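You operate a simulated robot arm through the tools that you are given. There is no shell and no other tool. Be economical: measure what you need, move in short steps, check, and stop when the job is done.

The job below is to be done with a simulated two-armed robot. You get a single attempt, and the scene is never put back.

Task
Fetch the black single valve from the work top of the tall shelf rack and set it on top of the purple pad. Take the silver sleeve from the plate corner beside the arm by the belt and leave it on the laptop table. Take the black housing from the elevator side shelf and put it in the dark tray. Put the 44 steel nest from the fitting bench on the green case and the 40 steel nest on the blue case there. Put the grey housing that says "19" from the top of the pallet load on top of the white filter there and the grey housing labelled "25" on the plate under the bar lights. The order is free. Set down upright: black housing, grey housing.

It is judged by the outcome, as a careful person would: the job done as asked, and still so three seconds after it is handed in. It fails if anything else is knocked over, pushed out of place, dropped, spilled or broken.

Robot
Two 7-joint arms with two-finger parallel grippers on one trunk, on a base that drives. Base frame: it is fixed to the floor where the robot stands at the start and does not move with it; the origin is under the middle of the robot, x ahead of it, y to its left, z up; the surface under the hand at the start is at about z = 0.9. Units: m, rad, N and s.
The left shoulder is at the start at [0.05, 0.165, 1.155], the right one opposite. With the tool pointing down near the work surface each hand reaches from about 0.24 to 0.7 m from the robot's upright axis, wherever it stands, measured 20 degrees to its own side. Places, roughly: black housing [-2.75, -3.75, 0.75]; black single valve (4x4x3 cm) [0.5, 0, 0.9]; blue case [-5, -0.25, 0.75]; dark tray (24x15x4 cm) [-5.3, -2.8, 0.9]; green case [-5, -0.75, 0.75]; grey housing [-4.25, 0.5, 0.75]; laptop table (18x34 cm) [0.56, -3.7, 0.92]; plate under the bar lights (27x16 cm) [-2.96, -2.98, 0.86]; purple pad (6x5x5 cm) [0.5, 0.2, 0.9]; silver sleeve (3x3x2 cm) [-2.8, -3.3, 0.9]; steel nest [-5.25, -0.75, 0.75]; white filter [-4.25, 0.75, 0.75]. Payload 3.91 kg a hand.
The tool frame of a hand sits at the grasp point between the pads (the TCP): z along the fingers, y along the line on which they close. The tips reach 0.03 m beyond it. Largest opening 0.11 m; finger width 0.02, thickness 0.01; the body of the gripper, 0.048 by 0.112 m, starts 0.055 m behind the TCP.
Orientation is that of the tool frame in the base frame, as a unit quaternion [w, x, y, z]. With the fingers straight down and closing along the base's y, the tool's x points along the base's -x, its y along +y and its z along -z.

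Tools
- The arms move only by the tool send_rows. It takes "left_deltas", "right_deltas" or both (then of equal length, played together; a hand with none holds still); each is a list of rows, each a list of 7 numbers: the shift along the tool's x, y, z in m, then the turn, a rotation vector about the tool's x, y, z in rad, then the finger opening in m, from 0 to 0.11. In form: [[x, y, z, wx, wy, wz, claw], ...]. A call has 1 to 12 rows; each row is the pose to reach, as a shift and turn from the pose commanded when the call began, along the tool's axes at that moment. A row lasts 0.2 s, in which the tool goes at most 0.05 m and 0.15 rad; a call with a longer step from one row to the next is refused whole, and so is a gripper value outside its range. A pose out of reach is approached as far as the arm can. The call stops where the force on the tool passes 40 N (or 10 N more than at its start, if that is more) or the arm is blocked; 0.2 s more then pass. Each finger travels about 0.045 m/s and halts on what it meets, pressing with about 28 N; the grip force reading is that of the motor and also rises with nothing between the fingers. The clock runs only during rows and for 0.2 s after the last one: add rows that repeat a pose to give the fingers time. It gives the time, the measured TCP pose, the force on the tool (base axes), the opening and the grip force at its end, in the units of the frame above (readings bear some noise), with the torque about the TCP (base axes, N m) and any sound that the robot's microphone picked up.
- Cameras (640 x 400 px; columns grow to the right, rows downward): "scene" is now at [0.1185, 0.0164, 1.3291]; the picture's right is [0.18, -0.98, 0.00], its down [-0.54, -0.10, -0.84] and it looks along [0.83, 0.15, -0.55] (base axes); focal length 255 px, centre (320, 200). "left" rides on the left gripper at [0.072, -0.017, -0.103] in its tool frame; the picture's right is [0.23, 0.97, 0.00], its down [-0.76, 0.18, -0.62] and it looks along [-0.61, 0.14, 0.78] (tool axes); focal length 222 px, centre (320, 200). "right" rides on the right gripper at [0.073, 0.017, -0.103] in its tool frame; the picture's right is [-0.23, 0.97, 0.00], its down [-0.76, -0.18, -0.62] and it looks along [-0.61, -0.14, 0.78] (tool axes); focal length 222 px, centre (320, 200). There is no depth. A picture from a camera that has moved, and an enlarged one, comes with that camera's place and axes in the base frame and with its lens.
- get_image(camera): a new picture of that camera. It takes no simulated time.
- raise_lower(by): slides the trunk up (or, below 0, down) by that many m; the arms and the scene camera ride with it, the base frame stays. It gives what a move gives, with no picture.
- roll_base(legs): drives the robot by 1 to 6 legs, each [ahead, left, turn to the left] in m, m and rad, along the robot's own axes; the way and the turn of a leg run together, so that a leg with both is an arc; at most 1.5 m and 3.142 rad a leg. The arms and the cameras ride along, it lands a little off, and it stops where it bumps. It gives what a move gives.
- pan_tilt(pan, tilt): turns the head with the scene camera to pan (to the left, within 1.396 rad either way) and tilt (down, from -0.506 to 1.204), counted from straight ahead of the robot. It gives what a move gives.
- zoom(camera, box): a new picture of the part [left, top, right, bottom] of that camera's present view, enlarged. It takes no simulated time.
- finish_job(): hands the job in; it is judged then, once.

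Work in short steps. Places have to be worked out from the pictures, the camera data and where the tool is seen: move nearer, look again, correct. Check each grasp and each placing, and mend what went wrong. You have 207 turns and 194 pictures in all, those below and enlarged ones among them. Open the grippers and draw the arms clear of the work before you hand the job in, unless the task says otherwise.

The tools are called as name(argument=value, ...) on one line, values as JSON. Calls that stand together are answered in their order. send_rows: Moves the arms, as the interface text tells. Its arguments: {"type":"object","properties":{"left_deltas":{"type":"array"},"right_deltas":{"type":"array"}},"required":[]} The other tools are called the same way: raise_lower (by) slides the trunk up or down; roll_base (legs) drives the base; pan_tilt (pan, tilt) turns the head that bears the scene camera; get_image (camera) takes a picture; zoom (camera, box) takes an enlarged picture of a part of a camera's view; finish_job () hands the job in.

At the start:

```text
time_s: 0.0
left_ee_pos: [0.2949, 0.1952, 1.1229]
left_orientation: [0.001, -0.001, 1.0, 0.0]
left_contact_force: [-0.3, 0.9, -0.3]
left_torque: [0.03, 0.03, 0.01]
left_width: 0.1099
left_grasp_force: 0.1
right_ee_pos: [0.3987, -0.1199, 1.1579]
right_orientation: [0.0, 0.001, 1.0, 0.001]
right_contact_force: [0.0, 0.0, -0.2]
right_torque: [0.01, 0.0, 0.01]
right_width: 0.11
right_grasp_force: 0.2
trunk travel left (down, up): [-0.375, 0.128]
robot x, y, heading: [-0.0008, -0.001, 0.002]
head pan, tilt: [0.176, 0.576]
```

scene: 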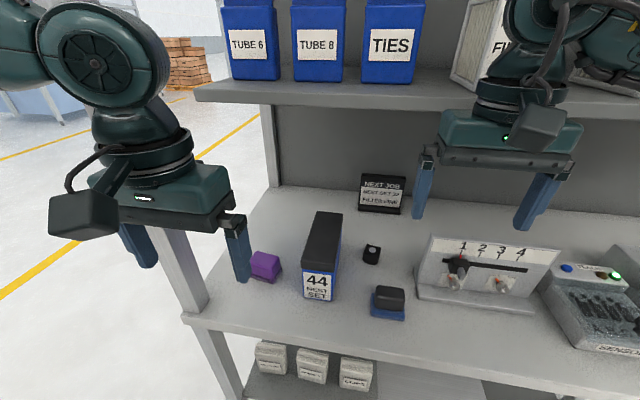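
right: 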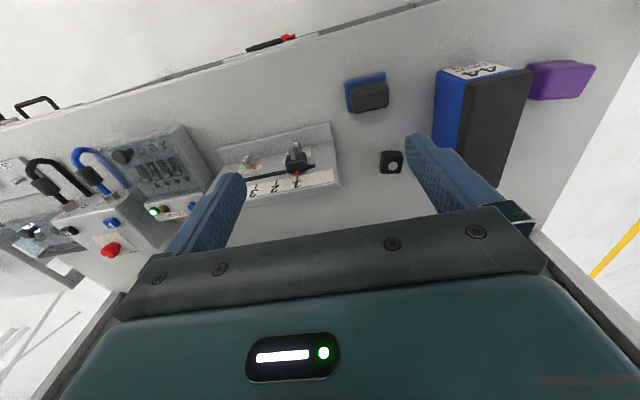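
left: 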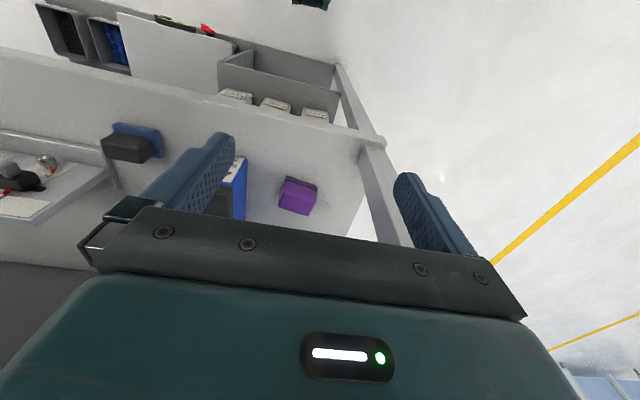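

I'll look closer at the bench to identify the valve and the pad.

zoom(camera="scene", box=[230, 170, 430, 330])

zoom(camera="right", box=[320, 50, 620, 200])

```text
2.50 times, centred on (330, 250) of scene
camera zoom: at [0.1185, 0.0164, 1.3291], right [0.18, -0.98, 0.0], down [-0.54, -0.1, -0.84], along [0.83, 0.15, -0.55], focal length 637 px, centre (295, 75)
```

zoom: 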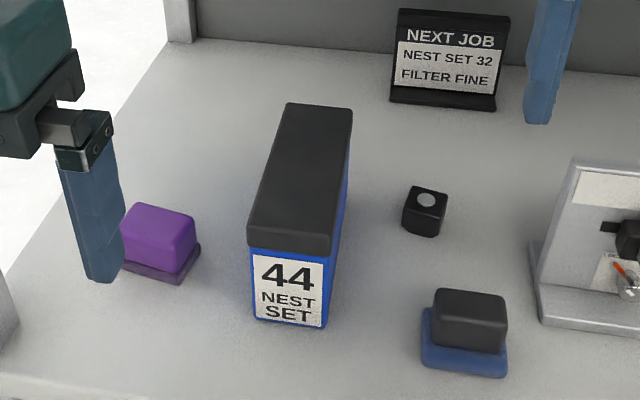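

```text
2.13 times, centred on (470, 125) of right
camera zoom: at [0.3249, -0.103, 1.2617], right [0.23, 0.97, 0.0], down [0.76, -0.18, 0.62], along [0.61, -0.14, -0.78], focal length 474 px, centre (0, 360)
```

zoom: 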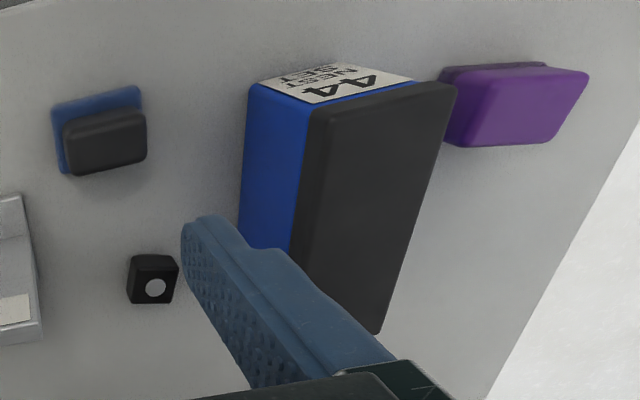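

The small black cube with the white dot (~4 cm, about [0.546,-0.025]) is the valve. The black block on the blue base is about the size of the pad, so it isn't it. I clear the right arm aside and bring the left hand in tilted, because the shelf overhead may be close.

send_rows(left_deltas=[[0, -0.03, 0, 0, -0.05, 0, 0.1], [0, -0.07, 0, 0, -0.1, 0, 0.08], [-0.03, -0.11, 0, 0, -0.15, 0, 0.08], [-0.06, -0.145, 0.01, 0, -0.2, 0, 0.08], [-0.09, -0.175, 0.03, 0, -0.25, 0, 0.08], [-0.12, -0.205, 0.05, 0, -0.3, 0, 0.08], [-0.16, -0.22, 0.07, 0, -0.35, 0, 0.08], [-0.19, -0.22, 0.08, 0, -0.4, 0, 0.08]], right_deltas=[[0.03, -0.04, 0, 0, 0, 0, 0.1], [0.06, -0.07, 0, 0, 0, 0, 0.08], [0.07, -0.11, 0, 0, 0, 0, 0.08], [0.07, -0.15, 0, 0, 0, 0, 0.08], [0.07, -0.18, 0, 0, 0, 0, 0.08], [0.07, -0.18, 0, 0, 0, 0, 0.08], [0.07, -0.18, 0, 0, 0, 0, 0.08], [0.07, -0.18, 0, 0, 0, 0, 0.08]])

get_image(camera="left")

get_image(camera="scene")

```text
time_s: 1.8
left_ee_pos: [0.3958, 0.0847, 1.1226]
left_orientation: [0.192, -0.001, 0.981, 0.001]
left_contact_force: [0.3, 0.1, 1.0]
left_torque: [0.03, -0.02, -0.02]
left_width: 0.0802
left_grasp_force: 0.1
left hand out of reach, approached as far as the arm can: row 4, 5, 6, 7, 8
right_ee_pos: [0.3288, -0.3005, 1.1579]
right_orientation: [0.0, 0.002, 1.0, 0.001]
right_contact_force: [-0.2, -0.8, -0.1]
right_torque: [0.03, -0.03, 0.01]
right_width: 0.0799
right_grasp_force: 0.0
trunk travel left (down, up): [-0.375, 0.128]
robot x, y, heading: [0.0001, 0.0008, 0.003]
head pan, tilt: [0.176, 0.576]
```

```text
188 pictures are left
camera left: at [0.2895, 0.0669, 1.1917], right [-0.21, 0.97, -0.08], down [0.47, 0.18, 0.86], along [0.86, 0.14, -0.5], focal length 222 px, centre (320, 200)
```

left: 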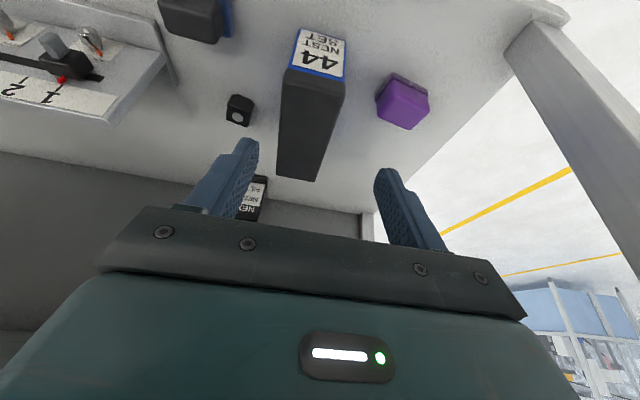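

```text
187 pictures are left
camera scene: at [0.1185, 0.0158, 1.329], right [0.17, -0.98, 0.0], down [-0.54, -0.09, -0.84], along [0.83, 0.15, -0.55], focal length 255 px, centre (320, 200)
```

scene: 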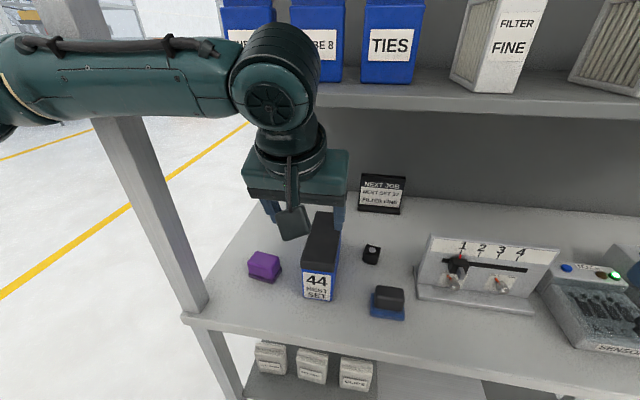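

The left hand couldn't get that far across its body. I'll slide the base right by 0.2 m so the valve is on the left arm's own side.

roll_base(legs=[[0, -0.2, 0]])

get_image(camera="left")

```text
time_s: 4.2
left_ee_pos: [0.3943, -0.1154, 1.1247]
left_orientation: [0.192, -0.001, 0.981, 0.0]
left_contact_force: [0.4, -0.5, -0.1]
left_torque: [0.02, -0.02, 0.0]
left_width: 0.08
left_grasp_force: 0.0
right_ee_pos: [0.3274, -0.5035, 1.1564]
right_orientation: [0.0, 0.001, 1.0, 0.001]
right_contact_force: [-0.1, -0.5, -0.6]
right_torque: [0.04, 0.01, 0.02]
right_width: 0.0801
right_grasp_force: 0.1
trunk travel left (down, up): [-0.375, 0.128]
robot x, y, heading: [-0.0009, -0.2018, 0.002]
head pan, tilt: [0.176, 0.576]
```

```text
186 pictures are left
camera left: at [0.2892, -0.134, 1.1921], right [-0.21, 0.97, -0.09], down [0.47, 0.18, 0.86], along [0.86, 0.14, -0.5], focal length 222 px, centre (320, 200)
```

left: 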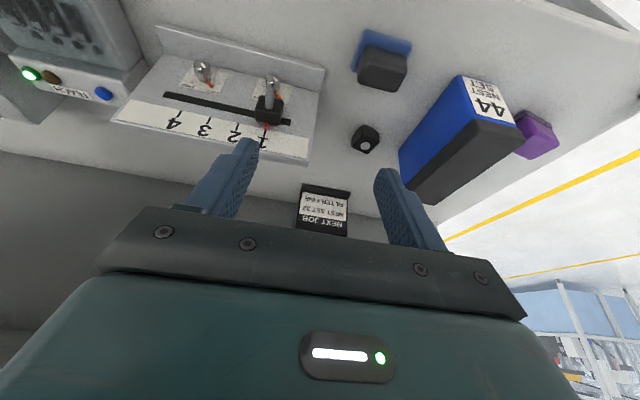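

Valve now estimated at (0.543,-0.027), consistent between two views. Moving to a hover 12 cm back along the tilted tool axis.

send_rows(left_deltas=[[-0.015, 0.022, 0.03, 0, 0, 0, 0.07], [-0.031, 0.044, 0.06, 0, 0, 0, 0.07], [-0.047, 0.066, 0.09, 0, 0, 0, 0.07], [-0.0627, 0.088, 0.1216, 0, 0, 0, 0.07]])

get_image(camera="left")

get_image(camera="scene")

```text
time_s: 5.2
left_ee_pos: [0.4985, -0.0263, 1.0327]
left_orientation: [0.192, 0.0, 0.981, 0.0]
left_contact_force: [1.0, 0.1, 0.0]
left_torque: [-0.02, 0.01, 0.0]
left_width: 0.0698
left_grasp_force: 0.1
right_ee_pos: [0.3276, -0.5023, 1.1572]
right_orientation: [0.0, 0.002, 1.0, 0.001]
right_contact_force: [0.2, -0.5, 0.2]
right_torque: [0.04, 0.02, -0.01]
right_width: 0.0801
right_grasp_force: 0.1
trunk travel left (down, up): [-0.375, 0.128]
robot x, y, heading: [0.003, -0.2024, 0.006]
head pan, tilt: [0.176, 0.576]
```

```text
185 pictures are left
camera left: at [0.3936, -0.0443, 1.1033], right [-0.21, 0.97, -0.09], down [0.47, 0.18, 0.86], along [0.86, 0.14, -0.5], focal length 222 px, centre (320, 200)
```

left: 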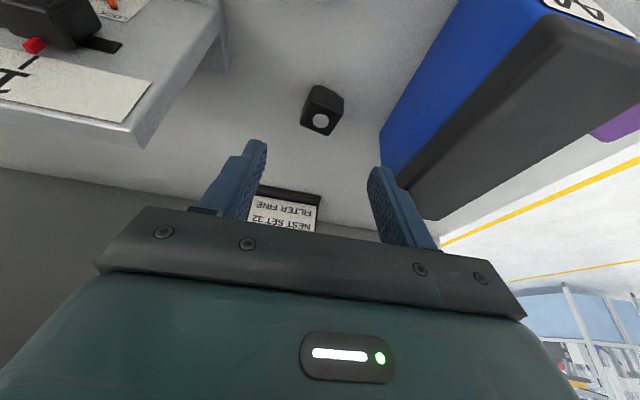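

```text
184 pictures are left
camera scene: at [0.1189, -0.1844, 1.329], right [0.17, -0.98, 0.0], down [-0.54, -0.1, -0.84], along [0.82, 0.15, -0.55], focal length 255 px, centre (320, 200)
```

scene: 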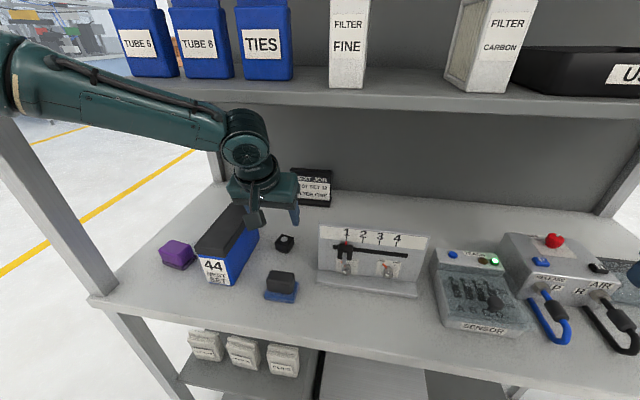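

zoom(camera="left", box=[270, 70, 390, 145])

```text
5.33 times, centred on (330, 108) of left
camera zoom: at [0.3936, -0.0443, 1.1033], right [-0.21, 0.97, -0.09], down [0.47, 0.18, 0.86], along [0.86, 0.14, -0.5], focal length 1185 px, centre (267, 693)
```

zoom: 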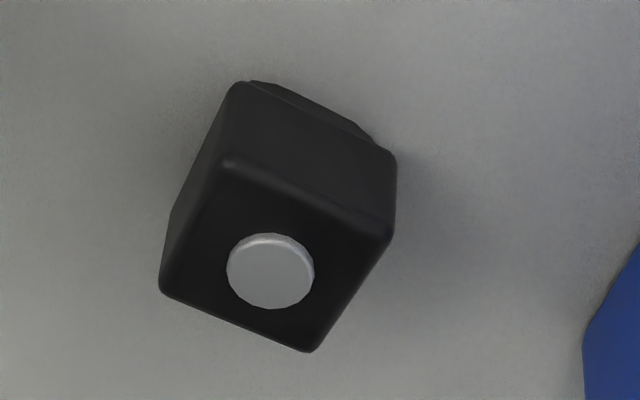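

Valve is a cube rotated about -13° in yaw, centre (0.5405,-0.0275). I rotate to match and descend with the fingers at 6 cm.

send_rows(left_deltas=[[0, 0, 0, 0.042, 0, 0.102, 0.06], [0, 0, 0.02, 0.083, 0, 0.204, 0.06], [0.002, 0, 0.05, 0.083, 0, 0.204, 0.06], [0.003, 0.0005, 0.08, 0.083, 0, 0.204, 0.06], [0.0042, 0.0006, 0.1005, 0.083, 0, 0.204, 0.06]])

get_image(camera="left")

```text
time_s: 6.4
left_ee_pos: [0.533, -0.0281, 0.9382]
left_orientation: [0.191, 0.106, 0.976, -0.02]
left_contact_force: [0.3, -0.3, -0.1]
left_torque: [-0.02, 0.01, 0.0]
left_width: 0.0602
left_grasp_force: 0.0
right_ee_pos: [0.328, -0.5014, 1.1569]
right_orientation: [0.0, 0.002, 1.0, 0.001]
right_contact_force: [0.0, 0.6, 0.1]
right_torque: [-0.02, 0.03, -0.02]
right_width: 0.0801
right_grasp_force: 0.0
trunk travel left (down, up): [-0.375, 0.128]
robot x, y, heading: [-0.0023, -0.1979, -0.003]
head pan, tilt: [0.176, 0.576]
```

```text
182 pictures are left
camera left: at [0.4252, -0.0218, 1.0077], right [0.01, 1.0, -0.09], down [0.5, 0.07, 0.86], along [0.87, -0.05, -0.5], focal length 222 px, centre (320, 200)
```

left: 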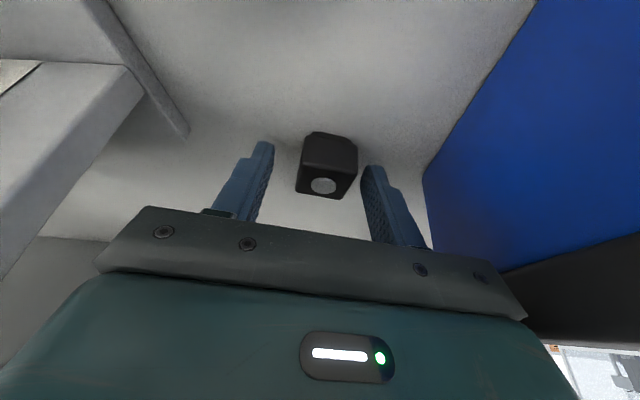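

The cube lies between the fingers, a few mm toward the right pad. I shift 3 mm and close.

send_rows(left_deltas=[[0, 0.003, 0.003, 0, 0, 0, 0.06], [0, 0.003, 0.003, 0, 0, 0, 0.03], [0, 0.003, 0.003, 0, 0, 0, 0.01], [0, 0.003, 0.003, 0, 0, 0, 0.01], [0, 0.003, 0.003, 0, 0, 0, 0.01]])

get_image(camera="left")

```text
time_s: 7.6
left_ee_pos: [0.5342, -0.0243, 0.9359]
left_orientation: [0.19, 0.107, 0.976, -0.021]
left_contact_force: [-0.5, -1.1, 0.2]
left_torque: [0.0, 0.0, 0.0]
left_width: 0.033
left_grasp_force: 27.7
right_ee_pos: [0.3286, -0.5028, 1.1576]
right_orientation: [0.0, 0.002, 1.0, 0.001]
right_contact_force: [0.0, 0.1, -0.1]
right_torque: [0.02, 0.0, 0.02]
right_width: 0.0798
right_grasp_force: 0.1
trunk travel left (down, up): [-0.375, 0.128]
robot x, y, heading: [-0.0, -0.2018, -0.01]
head pan, tilt: [0.176, 0.576]
```

```text
181 pictures are left
camera left: at [0.4269, -0.0188, 1.0052], right [0.01, 1.0, -0.09], down [0.5, 0.07, 0.86], along [0.87, -0.05, -0.5], focal length 222 px, centre (320, 200)
```

left: 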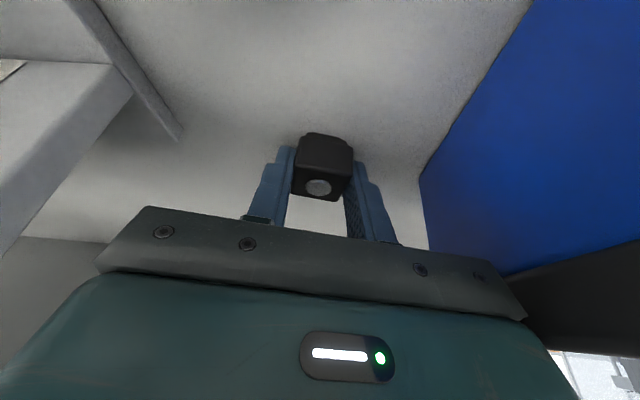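

Grip holds (3.3 cm, 27.7 N). I'll lift back along the tool axis and then slide the base left 0.12 m.

send_rows(left_deltas=[[0, 0, -0.04, 0, 0, 0, 0.01], [0, 0, -0.08, 0, 0, 0, 0.01], [0, 0, -0.12, 0, 0, 0, 0.01], [0, 0, -0.155, 0, 0, 0, 0.01]])

roll_base(legs=[[0, 0.12, 0]])

get_image(camera="left")

get_image(camera="scene")

```text
time_s: 8.6
left_ee_pos: [0.4752, -0.0108, 1.0797]
left_orientation: [0.191, 0.108, 0.975, -0.021]
left_contact_force: [-1.0, 0.3, -0.6]
left_torque: [-0.01, 0.01, -0.02]
left_width: 0.0331
left_grasp_force: 27.9
right_ee_pos: [0.3283, -0.502, 1.1576]
right_orientation: [0.001, 0.001, 1.0, 0.001]
right_contact_force: [0.8, 0.4, -0.4]
right_torque: [0.02, 0.03, 0.0]
right_width: 0.0799
right_grasp_force: 0.0
trunk travel left (down, up): [-0.375, 0.128]
robot x, y, heading: [0.0023, -0.2015, -0.0]
head pan, tilt: [0.176, 0.576]
```

```text
time_s: 10.3
left_ee_pos: [0.4753, 0.1074, 1.0809]
left_orientation: [0.191, 0.108, 0.975, -0.022]
left_contact_force: [0.0, 0.4, -0.4]
left_torque: [0.0, -0.01, -0.01]
left_width: 0.0329
left_grasp_force: 27.5
right_ee_pos: [0.3279, -0.3837, 1.1567]
right_orientation: [-0.001, 0.002, 1.0, 0.001]
right_contact_force: [-0.6, 0.4, 0.0]
right_torque: [-0.03, -0.03, 0.02]
right_width: 0.0801
right_grasp_force: 0.0
trunk travel left (down, up): [-0.375, 0.128]
robot x, y, heading: [-0.0037, -0.0835, -0.002]
head pan, tilt: [0.176, 0.576]
```

```text
180 pictures are left
camera left: at [0.369, 0.1131, 1.1491], right [0.01, 1.0, -0.09], down [0.5, 0.07, 0.86], along [0.87, -0.05, -0.5], focal length 222 px, centre (320, 200)
```

left: 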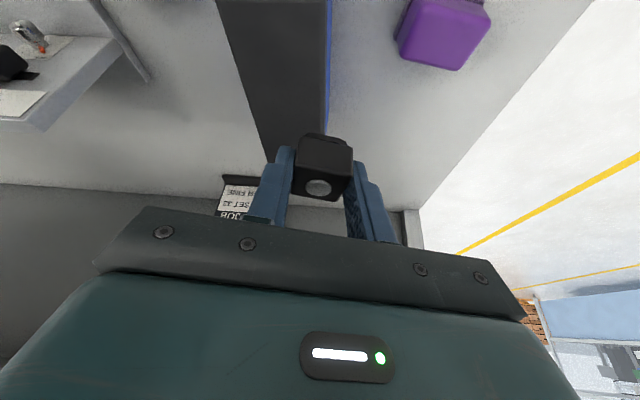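

```text
179 pictures are left
camera scene: at [0.1186, -0.0662, 1.3291], right [0.17, -0.98, 0.0], down [-0.54, -0.1, -0.84], along [0.83, 0.15, -0.55], focal length 255 px, centre (320, 200)
```

scene: 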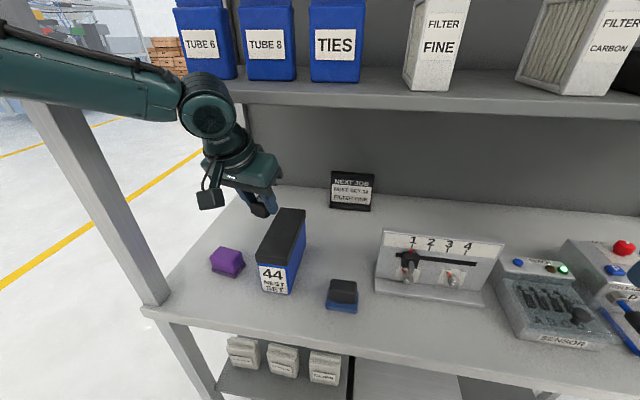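

zoom(camera="left", box=[380, 0, 520, 88])

zoom(camera="scene", box=[190, 200, 310, 300])

```text
4.55 times, centred on (450, 44) of left
camera zoom: at [0.369, 0.1131, 1.1491], right [0.01, 1.0, -0.09], down [0.5, 0.07, 0.86], along [0.87, -0.05, -0.5], focal length 1010 px, centre (-271, 909)
```

zoom: 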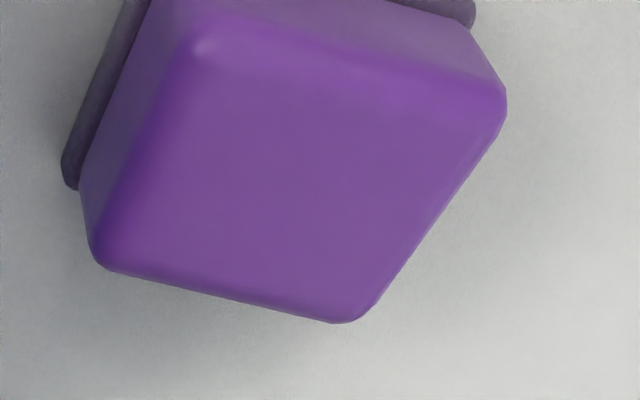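

```text
4.00 times, centred on (250, 250) of scene
camera zoom: at [0.1186, -0.0662, 1.3291], right [0.17, -0.98, 0.0], down [-0.54, -0.1, -0.84], along [0.83, 0.15, -0.55], focal length 1019 px, centre (600, 0)
```

zoom: 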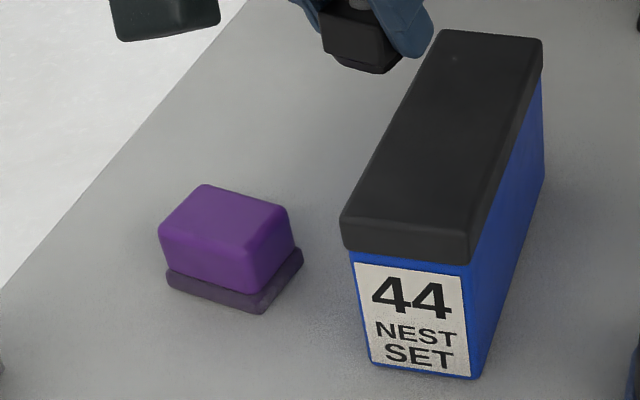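

Pad top is at about z 0.95, centre (0.458,0.190), yaw about -9°. Moving the valve to hover 3 cm over it.

send_rows(left_deltas=[[0.015, 0.03, 0, 0, 0, 0, 0.01], [0.03, 0.055, 0.01, 0, 0, 0, 0.01], [0.045, 0.0774, 0.025, 0, 0, 0, 0.01], [0.0616, 0.0774, 0.0406, 0, 0, 0, 0.01]])

get_image(camera="left")

zoom(camera="scene", box=[160, 150, 320, 300])

```text
time_s: 11.3
left_ee_pos: [0.45, 0.1887, 1.0223]
left_orientation: [0.192, 0.109, 0.975, -0.02]
left_contact_force: [0.0, 1.0, -0.6]
left_torque: [-0.04, -0.01, 0.03]
left_width: 0.0332
left_grasp_force: 28.2
right_ee_pos: [0.3265, -0.3862, 1.1565]
right_orientation: [0.002, 0.002, 1.0, 0.002]
right_contact_force: [-0.4, -0.3, -0.7]
right_torque: [0.0, 0.0, 0.0]
right_width: 0.0801
right_grasp_force: 0.0
trunk travel left (down, up): [-0.375, 0.128]
robot x, y, heading: [-0.0011, -0.0831, -0.002]
head pan, tilt: [0.176, 0.576]
```

```text
176 pictures are left
camera left: at [0.3438, 0.1943, 1.0917], right [0.01, 1.0, -0.08], down [0.49, 0.07, 0.87], along [0.87, -0.05, -0.49], focal length 222 px, centre (320, 200)
```

left: 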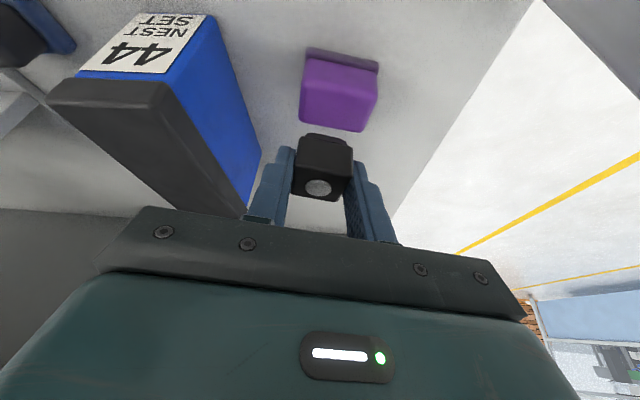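

```text
2.67 times, centred on (240, 225) of scene
camera zoom: at [0.1159, -0.0697, 1.3296], right [0.17, -0.98, 0.0], down [-0.53, -0.09, -0.84], along [0.83, 0.15, -0.54], focal length 680 px, centre (533, 133)
```

zoom: 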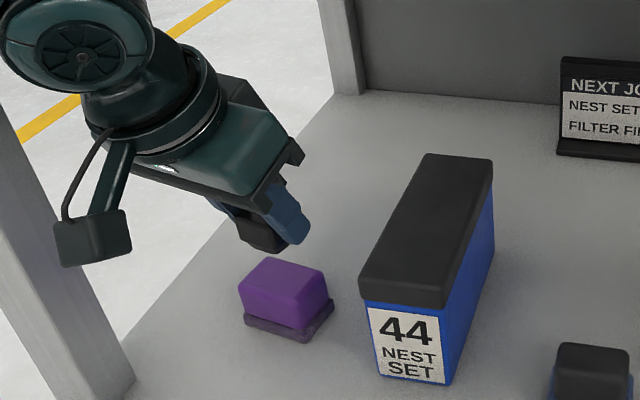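

Nearly aligned; descending ~3.3 cm in small steps, then reading the force.

send_rows(left_deltas=[[0.005, 0.003, 0.012, 0, 0, 0, 0.01], [0.009, 0.003, 0.022, 0, 0, 0, 0.01], [0.013, 0.003, 0.03, 0, 0, 0, 0.01], [0.0135, 0.003, 0.032, 0, 0, 0, 0.01]])

zoom(camera="scene", box=[190, 200, 290, 280])

zoom(camera="left", box=[260, 60, 420, 220])

```text
time_s: 12.3
left_ee_pos: [0.4483, 0.1909, 0.9885]
left_orientation: [0.195, 0.109, 0.975, -0.019]
left_contact_force: [0.8, 0.2, 0.0]
left_torque: [0.01, 0.0, 0.01]
left_width: 0.0329
left_grasp_force: 28.1
right_ee_pos: [0.3223, -0.3901, 1.1577]
right_orientation: [0.003, 0.002, 1.0, 0.004]
right_contact_force: [-0.6, 0.1, -0.8]
right_torque: [0.03, -0.03, -0.01]
right_width: 0.0799
right_grasp_force: 0.1
trunk travel left (down, up): [-0.375, 0.128]
robot x, y, heading: [0.0011, -0.083, 0.0]
head pan, tilt: [0.176, 0.576]
```

```text
5.00 times, centred on (240, 240) of scene
camera zoom: at [0.1116, -0.0721, 1.33], right [0.17, -0.98, 0.0], down [-0.53, -0.09, -0.84], along [0.83, 0.15, -0.54], focal length 1274 px, centre (720, 0)
```

zoom: 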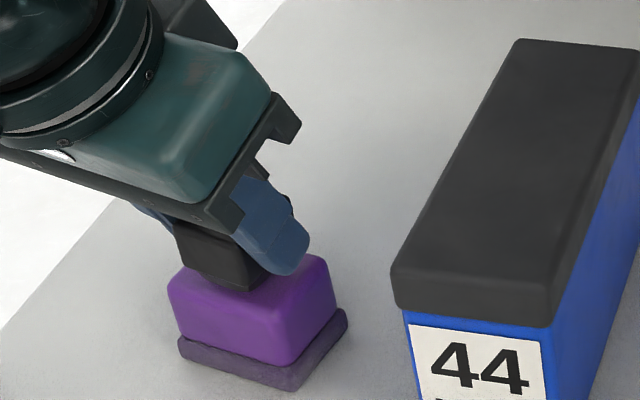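

```text
2.50 times, centred on (340, 140) of left
camera zoom: at [0.3408, 0.1962, 1.0579], right [0.01, 1.0, -0.08], down [0.49, 0.07, 0.87], along [0.87, -0.05, -0.49], focal length 555 px, centre (270, 350)
```

zoom: 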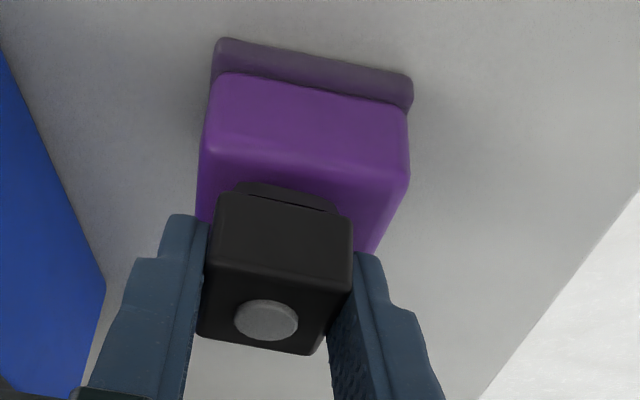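

No contact yet; the valve sits ~4 mm toward the robot's right on the pad. I shift +4 mm in y and ease down a few mm.

send_rows(left_deltas=[[0.001, 0.004, 0.001, 0, 0, 0, 0.01], [0.002, 0.004, 0.004, 0, 0, 0, 0.01], [0.003, 0.004, 0.006, 0, 0, 0, 0.01]])

pan_tilt(pan=0.9, tilt=0.4)

get_image(camera="scene")

```text
time_s: 13.1
left_ee_pos: [0.4472, 0.1917, 0.9836]
left_orientation: [0.195, 0.11, 0.974, -0.018]
left_contact_force: [-0.4, 0.6, 0.1]
left_torque: [-0.01, 0.0, 0.0]
left_width: 0.0328
left_grasp_force: 27.9
right_ee_pos: [0.3217, -0.3912, 1.1583]
right_orientation: [0.003, 0.002, 1.0, 0.004]
right_contact_force: [-0.1, 0.2, -1.3]
right_torque: [0.0, 0.0, 0.01]
right_width: 0.08
right_grasp_force: 0.1
trunk travel left (down, up): [-0.375, 0.128]
robot x, y, heading: [0.0002, -0.0794, -0.001]
head pan, tilt: [0.176, 0.576]
```

```text
time_s: 14.2
left_ee_pos: [0.4474, 0.192, 0.9838]
left_orientation: [0.195, 0.11, 0.974, -0.018]
left_contact_force: [0.2, 0.7, 0.0]
left_torque: [0.0, -0.01, 0.0]
left_width: 0.0329
left_grasp_force: 28.5
right_ee_pos: [0.3229, -0.3918, 1.1574]
right_orientation: [0.003, 0.002, 1.0, 0.005]
right_contact_force: [0.0, 0.6, -0.2]
right_torque: [0.03, -0.02, -0.01]
right_width: 0.0803
right_grasp_force: 0.1
trunk travel left (down, up): [-0.375, 0.128]
robot x, y, heading: [-0.0013, -0.084, -0.0]
head pan, tilt: [0.901, 0.4]
```

```text
172 pictures are left
camera scene: at [0.0812, -0.0178, 1.3463], right [0.78, -0.62, 0.0], down [-0.24, -0.3, -0.93], along [0.58, 0.72, -0.38], focal length 255 px, centre (320, 200)
```

scene: 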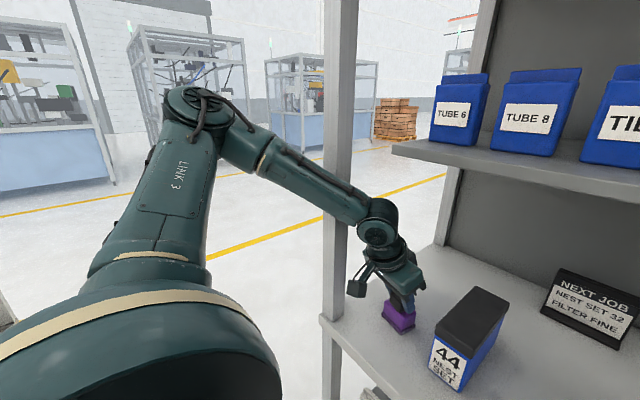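

The forearm is leaning on the front post, which explains the small base drift. Before releasing I check the valve on the pad; afterwards I'll back off.

zoom(camera="scene", box=[360, 250, 460, 350])

zoom(camera="left", box=[260, 60, 420, 220])

```text
4.00 times, centred on (410, 300) of scene
camera zoom: at [0.0812, -0.0178, 1.3463], right [0.78, -0.62, 0.0], down [-0.24, -0.3, -0.93], along [0.58, 0.72, -0.38], focal length 1019 px, centre (-40, -200)
```

zoom: 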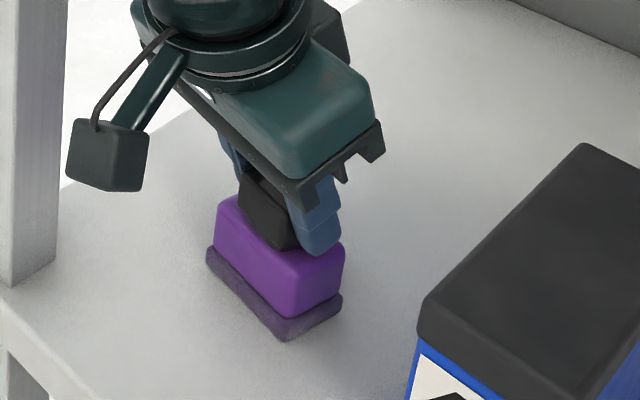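

```text
2.50 times, centred on (340, 140) of left
camera zoom: at [0.3402, 0.1975, 1.0523], right [0.01, 1.0, -0.08], down [0.49, 0.06, 0.87], along [0.87, -0.05, -0.49], focal length 555 px, centre (270, 350)
```

zoom: 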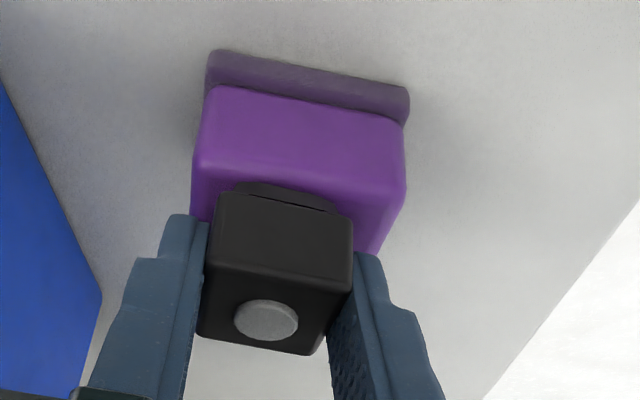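

Valve is within the pad's top. Easing down a bit more until contact shows.

send_rows(left_deltas=[[0.001, 0.0, 0.002, 0, 0, 0, 0.01], [0.0017, 0.0, 0.004, 0, 0, 0, 0.01]])

zoom(camera="scene", box=[380, 270, 440, 330])

```text
time_s: 14.8
left_ee_pos: [0.4473, 0.191, 0.9816]
left_orientation: [0.196, 0.11, 0.974, -0.018]
left_contact_force: [-0.9, 0.8, 0.2]
left_torque: [-0.01, 0.07, 0.0]
left_width: 0.033
left_grasp_force: 27.6
right_ee_pos: [0.322, -0.39, 1.1585]
right_orientation: [0.005, 0.001, 1.0, 0.004]
right_contact_force: [0.2, 0.9, 0.0]
right_torque: [0.01, -0.03, 0.02]
right_width: 0.08
right_grasp_force: 0.2
trunk travel left (down, up): [-0.375, 0.128]
robot x, y, heading: [-0.0009, -0.0822, -0.002]
head pan, tilt: [0.901, 0.4]
```

```text
6.67 times, centred on (410, 300) of scene
camera zoom: at [0.0802, -0.0175, 1.3465], right [0.78, -0.62, 0.0], down [-0.23, -0.3, -0.93], along [0.58, 0.72, -0.38], focal length 1699 px, centre (-280, -467)
```

zoom: 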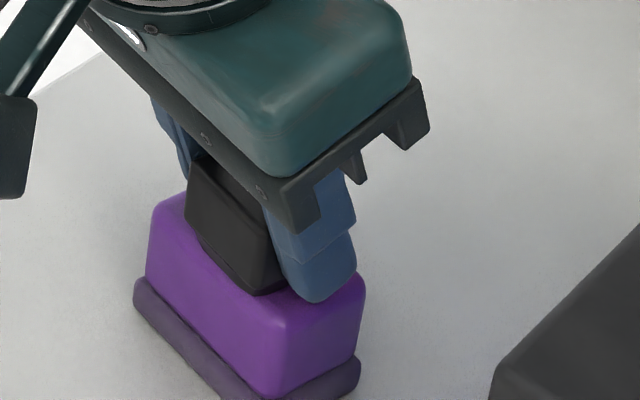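

Slight torque shows the valve has touched. Opening gently to 5 cm.

send_rows(left_deltas=[[0, 0, 0, 0, 0, 0, 0.036], [0, 0, 0, 0, 0, 0, 0.04], [0, 0, 0, 0, 0, 0, 0.046], [0, 0, 0, 0, 0, 0, 0.052]])

zoom(camera="left", box=[260, 60, 420, 220])

zoom(camera="scene", box=[380, 270, 440, 330])

```text
time_s: 15.8
left_ee_pos: [0.4481, 0.1922, 0.9799]
left_orientation: [0.195, 0.11, 0.974, -0.017]
left_contact_force: [0.1, -0.1, -0.2]
left_torque: [-0.03, 0.02, 0.01]
left_width: 0.052
left_grasp_force: 0.2
right_ee_pos: [0.3212, -0.3912, 1.1587]
right_orientation: [0.005, 0.002, 1.0, 0.005]
right_contact_force: [-0.1, 0.2, -0.4]
right_torque: [-0.01, -0.02, -0.03]
right_width: 0.08
right_grasp_force: 0.0
trunk travel left (down, up): [-0.375, 0.128]
robot x, y, heading: [0.0032, -0.08, -0.004]
head pan, tilt: [0.901, 0.4]
```

```text
2.50 times, centred on (340, 140) of left
camera zoom: at [0.3397, 0.1979, 1.0486], right [0.01, 1.0, -0.08], down [0.49, 0.06, 0.87], along [0.87, -0.05, -0.49], focal length 555 px, centre (270, 350)
```

zoom: 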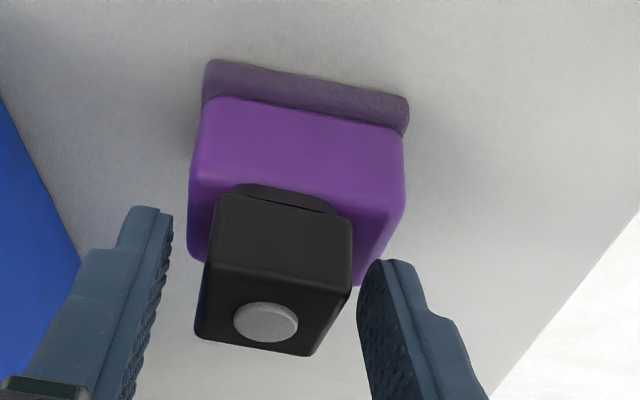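

```text
6.67 times, centred on (410, 300) of scene
camera zoom: at [0.0801, -0.0174, 1.3464], right [0.78, -0.62, 0.0], down [-0.23, -0.3, -0.93], along [0.58, 0.72, -0.38], focal length 1699 px, centre (-280, -467)
```

zoom: 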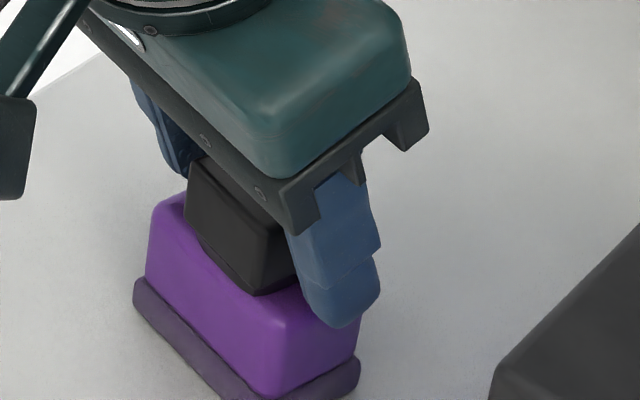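

Valve rests on the pad. Backing off along the tool axis.

send_rows(left_deltas=[[0, 0, -0.03, 0, 0, 0, 0.056], [0, 0, -0.07, 0, 0, 0, 0.06], [0, 0, -0.11, 0, 0, 0, 0.06], [0, -0.03, -0.14, 0, 0, 0, 0.06], [0, -0.07, -0.15, 0, 0, 0, 0.06]])

get_image(camera="scene")

```text
time_s: 17.0
left_ee_pos: [0.3823, 0.1403, 1.1121]
left_orientation: [0.19, 0.107, 0.976, -0.021]
left_contact_force: [-0.3, 0.3, -0.4]
left_torque: [0.0, -0.01, 0.01]
left_width: 0.0599
left_grasp_force: 0.0
right_ee_pos: [0.328, -0.3854, 1.156]
right_orientation: [0.0, 0.002, 1.0, 0.001]
right_contact_force: [0.1, 0.0, -0.6]
right_torque: [0.05, 0.02, 0.01]
right_width: 0.0799
right_grasp_force: 0.0
trunk travel left (down, up): [-0.375, 0.128]
robot x, y, heading: [0.0005, -0.0857, -0.001]
head pan, tilt: [0.901, 0.4]
```

```text
166 pictures are left
camera scene: at [0.0884, -0.0105, 1.3452], right [0.78, -0.62, 0.0], down [-0.24, -0.3, -0.92], along [0.57, 0.72, -0.39], focal length 255 px, centre (320, 200)
```

scene: 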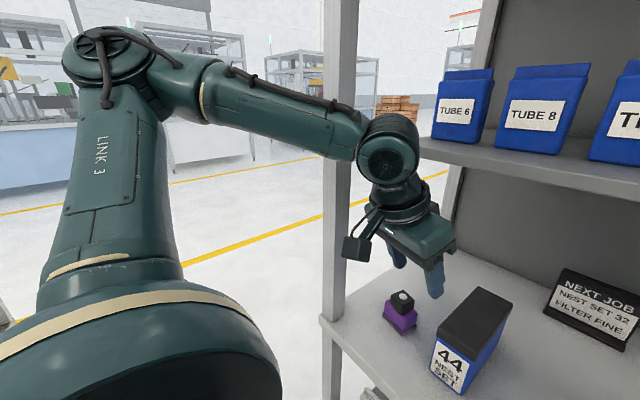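

The valve sits on the pad and hasn't moved. Backing straight out 0.7 m, then surveying the hall.

roll_base(legs=[[-0.7, 0, 0]])

pan_tilt(pan=-1.396, tilt=0.25)

get_image(camera="scene")

```text
time_s: 20.8
left_ee_pos: [-0.3192, 0.1407, 1.1126]
left_orientation: [0.191, 0.11, 0.975, -0.022]
left_contact_force: [0.0, 0.0, 0.3]
left_torque: [0.01, -0.01, 0.04]
left_width: 0.0601
left_grasp_force: 0.1
right_ee_pos: [-0.3774, -0.3838, 1.157]
right_orientation: [0.001, 0.004, 1.0, 0.001]
right_contact_force: [0.6, -0.2, 0.5]
right_torque: [0.0, 0.01, -0.03]
right_width: 0.0799
right_grasp_force: 0.0
trunk travel left (down, up): [-0.375, 0.128]
robot x, y, heading: [-0.7019, -0.0799, -0.007]
head pan, tilt: [0.901, 0.4]
```

```text
time_s: 22.9
left_ee_pos: [-0.3194, 0.1414, 1.1125]
left_orientation: [0.19, 0.11, 0.975, -0.021]
left_contact_force: [0.1, -0.3, 0.0]
left_torque: [0.01, -0.03, 0.0]
left_width: 0.0601
left_grasp_force: 0.1
right_ee_pos: [-0.3762, -0.3831, 1.157]
right_orientation: [0.0, 0.004, 1.0, 0.001]
right_contact_force: [0.0, -0.5, 0.1]
right_torque: [-0.01, 0.0, 0.02]
right_width: 0.0802
right_grasp_force: 0.0
trunk travel left (down, up): [-0.375, 0.128]
robot x, y, heading: [-0.7038, -0.0783, -0.004]
head pan, tilt: [-1.396, 0.25]
```

```text
165 pictures are left
camera scene: at [-0.6564, -0.1718, 1.3592], right [-0.99, -0.17, 0.0], down [-0.04, 0.24, -0.97], along [0.16, -0.96, -0.25], focal length 255 px, centre (320, 200)
```

scene: 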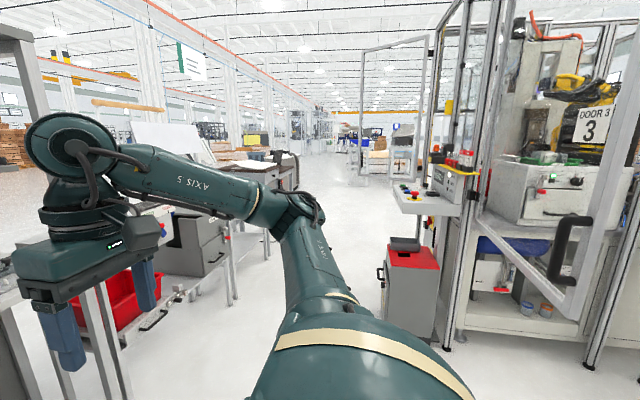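

I turn the robot to the right in place, facing -y, and look at the route.

roll_base(legs=[[0, 0, -1.57]])

pan_tilt(pan=0, tilt=0.3)

get_image(camera="scene")

pan_tilt(pan=-1.2, tilt=0.25)

get_image(camera="scene")

```text
time_s: 27.2
left_ee_pos: [-0.4894, -0.4692, 1.1128]
left_orientation: [0.118, 0.774, 0.604, -0.151]
left_contact_force: [0.2, -0.1, 0.4]
left_torque: [0.02, -0.01, 0.01]
left_width: 0.0599
left_grasp_force: 0.2
right_ee_pos: [-1.0128, -0.4006, 1.1578]
right_orientation: [0.001, 0.718, 0.696, 0.001]
right_contact_force: [-1.0, -0.7, -0.2]
right_torque: [-0.01, 0.0, -0.02]
right_width: 0.0798
right_grasp_force: 0.1
trunk travel left (down, up): [-0.375, 0.128]
robot x, y, heading: [-0.7046, -0.0784, -1.601]
head pan, tilt: [-1.396, 0.25]
```

```text
time_s: 28.8
left_ee_pos: [-0.4893, -0.4685, 1.1112]
left_orientation: [0.118, 0.774, 0.604, -0.151]
left_contact_force: [0.4, -0.2, -0.6]
left_torque: [-0.02, -0.01, 0.0]
left_width: 0.0603
left_grasp_force: 0.0
right_ee_pos: [-1.014, -0.3998, 1.1568]
right_orientation: [0.001, 0.718, 0.696, 0.001]
right_contact_force: [0.4, 0.2, 0.6]
right_torque: [0.0, -0.01, 0.0]
right_width: 0.08
right_grasp_force: 0.0
trunk travel left (down, up): [-0.375, 0.128]
robot x, y, heading: [-0.7017, -0.0828, -1.598]
head pan, tilt: [0.0, 0.3]
```

```text
164 pictures are left
camera scene: at [-0.705, -0.2022, 1.3545], right [-1.0, 0.03, 0.0], down [0.01, 0.3, -0.96], along [-0.03, -0.95, -0.3], focal length 255 px, centre (320, 200)
```

scene: 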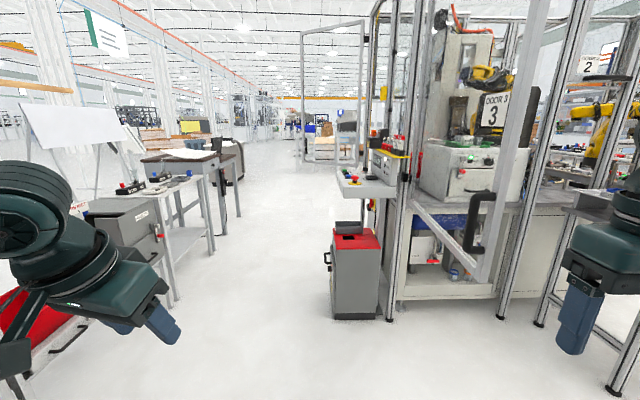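

```text
time_s: 30.1
left_ee_pos: [-0.4894, -0.4694, 1.1115]
left_orientation: [0.117, 0.774, 0.604, -0.151]
left_contact_force: [0.1, 0.2, 0.3]
left_torque: [-0.01, 0.0, 0.02]
left_width: 0.06
left_grasp_force: 0.1
right_ee_pos: [-1.0129, -0.4004, 1.1567]
right_orientation: [0.0, 0.718, 0.696, 0.0]
right_contact_force: [0.3, 0.1, -0.3]
right_torque: [-0.01, -0.01, 0.01]
right_width: 0.0798
right_grasp_force: 0.1
trunk travel left (down, up): [-0.375, 0.128]
robot x, y, heading: [-0.7025, -0.0872, -1.598]
head pan, tilt: [-1.201, 0.25]
```

```text
163 pictures are left
camera scene: at [-0.7902, -0.1402, 1.3592], right [-0.34, 0.94, 0.0], down [0.23, 0.08, -0.97], along [-0.91, -0.33, -0.25], focal length 255 px, centre (320, 200)
```

scene: 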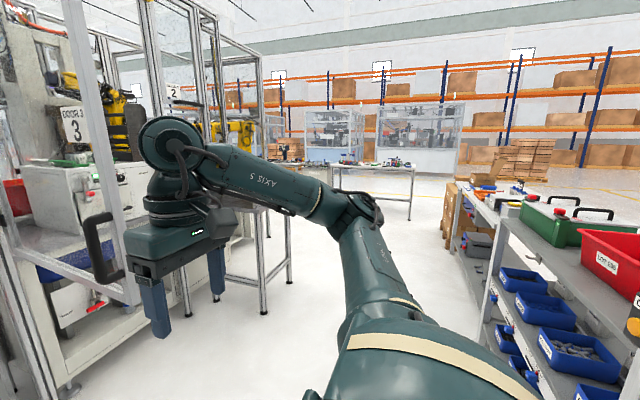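

There's a corridor toward -x with the fitting bench visible ahead. Turning to face it and looking closer.

roll_base(legs=[[0, 0, -1.54]])

pan_tilt(pan=0, tilt=0.35)

get_image(camera="scene")

```text
time_s: 34.2
left_ee_pos: [-1.0764, -0.3183, 1.1116]
left_orientation: [-0.019, 0.977, -0.09, -0.191]
left_contact_force: [0.6, -0.7, -0.3]
left_torque: [0.02, -0.02, -0.01]
left_width: 0.0601
left_grasp_force: 0.0
right_ee_pos: [-1.0419, 0.2098, 1.1573]
right_orientation: [0.001, 1.0, 0.016, 0.0]
right_contact_force: [-0.6, 0.0, 0.0]
right_torque: [-0.01, 0.0, 0.03]
right_width: 0.0801
right_grasp_force: 0.2
trunk travel left (down, up): [-0.375, 0.128]
robot x, y, heading: [-0.7006, -0.0809, -3.11]
head pan, tilt: [-1.201, 0.25]
```

```text
time_s: 35.6
left_ee_pos: [-1.077, -0.3181, 1.1112]
left_orientation: [-0.018, 0.977, -0.09, -0.191]
left_contact_force: [-1.4, -0.6, 0.0]
left_torque: [-0.01, -0.03, 0.0]
left_width: 0.0601
left_grasp_force: 0.0
right_ee_pos: [-1.0414, 0.209, 1.1578]
right_orientation: [0.001, 1.0, 0.016, 0.0]
right_contact_force: [1.0, 0.1, -0.3]
right_torque: [-0.02, 0.0, 0.03]
right_width: 0.0799
right_grasp_force: 0.1
trunk travel left (down, up): [-0.375, 0.128]
robot x, y, heading: [-0.7017, -0.0796, -3.101]
head pan, tilt: [0.0, 0.351]
```

```text
162 pictures are left
camera scene: at [-0.8238, -0.0839, 1.3498], right [-0.04, 1.0, 0.0], down [0.34, 0.01, -0.94], along [-0.94, -0.03, -0.34], focal length 255 px, centre (320, 200)
```

scene: 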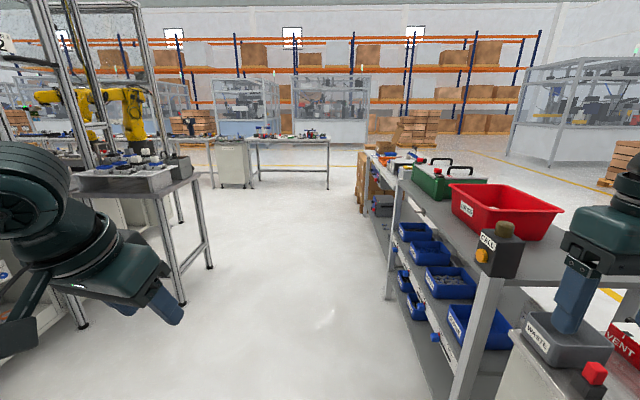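

The corridor (y from about -1.1 to 0.55) is clear. Driving 2.6 m ahead toward the bench and pallet.

roll_base(legs=[[1.3, 0, 0], [1.3, 0, -0.03]])

get_image(camera="scene")

```text
time_s: 48.3
left_ee_pos: [-3.6776, -0.3735, 1.1122]
left_orientation: [-0.021, 0.976, -0.106, -0.191]
left_contact_force: [-0.7, 0.0, -1.1]
left_torque: [0.03, 0.03, 0.0]
left_width: 0.0601
left_grasp_force: 0.0
right_ee_pos: [-3.6252, 0.1526, 1.157]
right_orientation: [0.001, 1.0, 0.0, 0.0]
right_contact_force: [0.0, -1.0, 0.5]
right_torque: [-0.02, -0.02, -0.04]
right_width: 0.0798
right_grasp_force: 0.0
trunk travel left (down, up): [-0.375, 0.128]
robot x, y, heading: [-3.2935, -0.1459, -3.136]
head pan, tilt: [0.0, 0.351]
```

```text
161 pictures are left
camera scene: at [-3.4175, -0.1472, 1.3497], right [0.0, 1.0, 0.0], down [0.34, 0.0, -0.94], along [-0.94, 0.0, -0.34], focal length 255 px, centre (320, 200)
```

scene: 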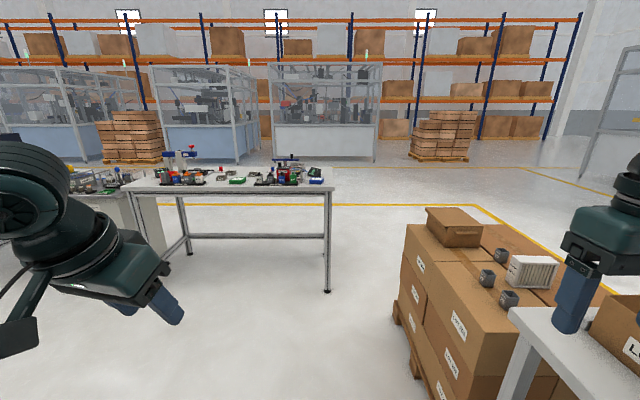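

zoom(camera="scene", box=[120, 140, 350, 200])

zoom(camera="scene", box=[400, 190, 600, 320])

```text
2.78 times, centred on (235, 170) of scene
camera zoom: at [-3.4175, -0.1472, 1.3497], right [0.0, 1.0, 0.0], down [0.34, 0.0, -0.94], along [-0.94, 0.0, -0.34], focal length 709 px, centre (556, 284)
```

zoom: 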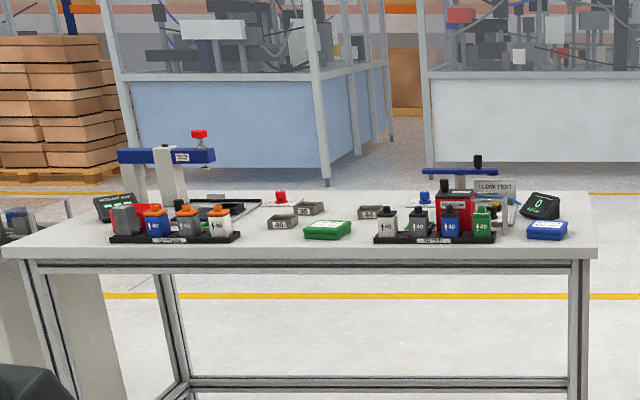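

```text
3.08 times, centred on (500, 255) of scene
camera zoom: at [-3.4175, -0.1472, 1.3497], right [0.0, 1.0, 0.0], down [0.34, 0.0, -0.94], along [-0.94, 0.0, -0.34], focal length 784 px, centre (-234, 31)
```

zoom: 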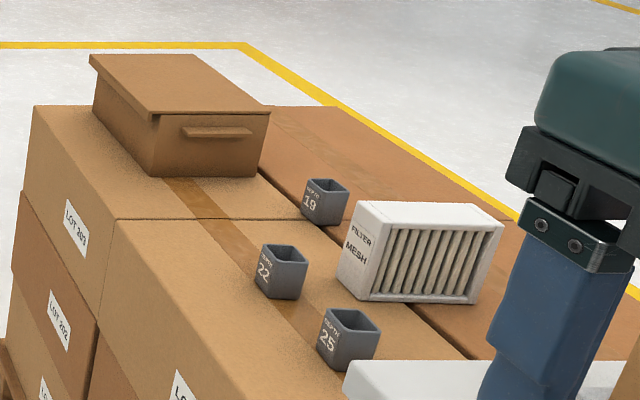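

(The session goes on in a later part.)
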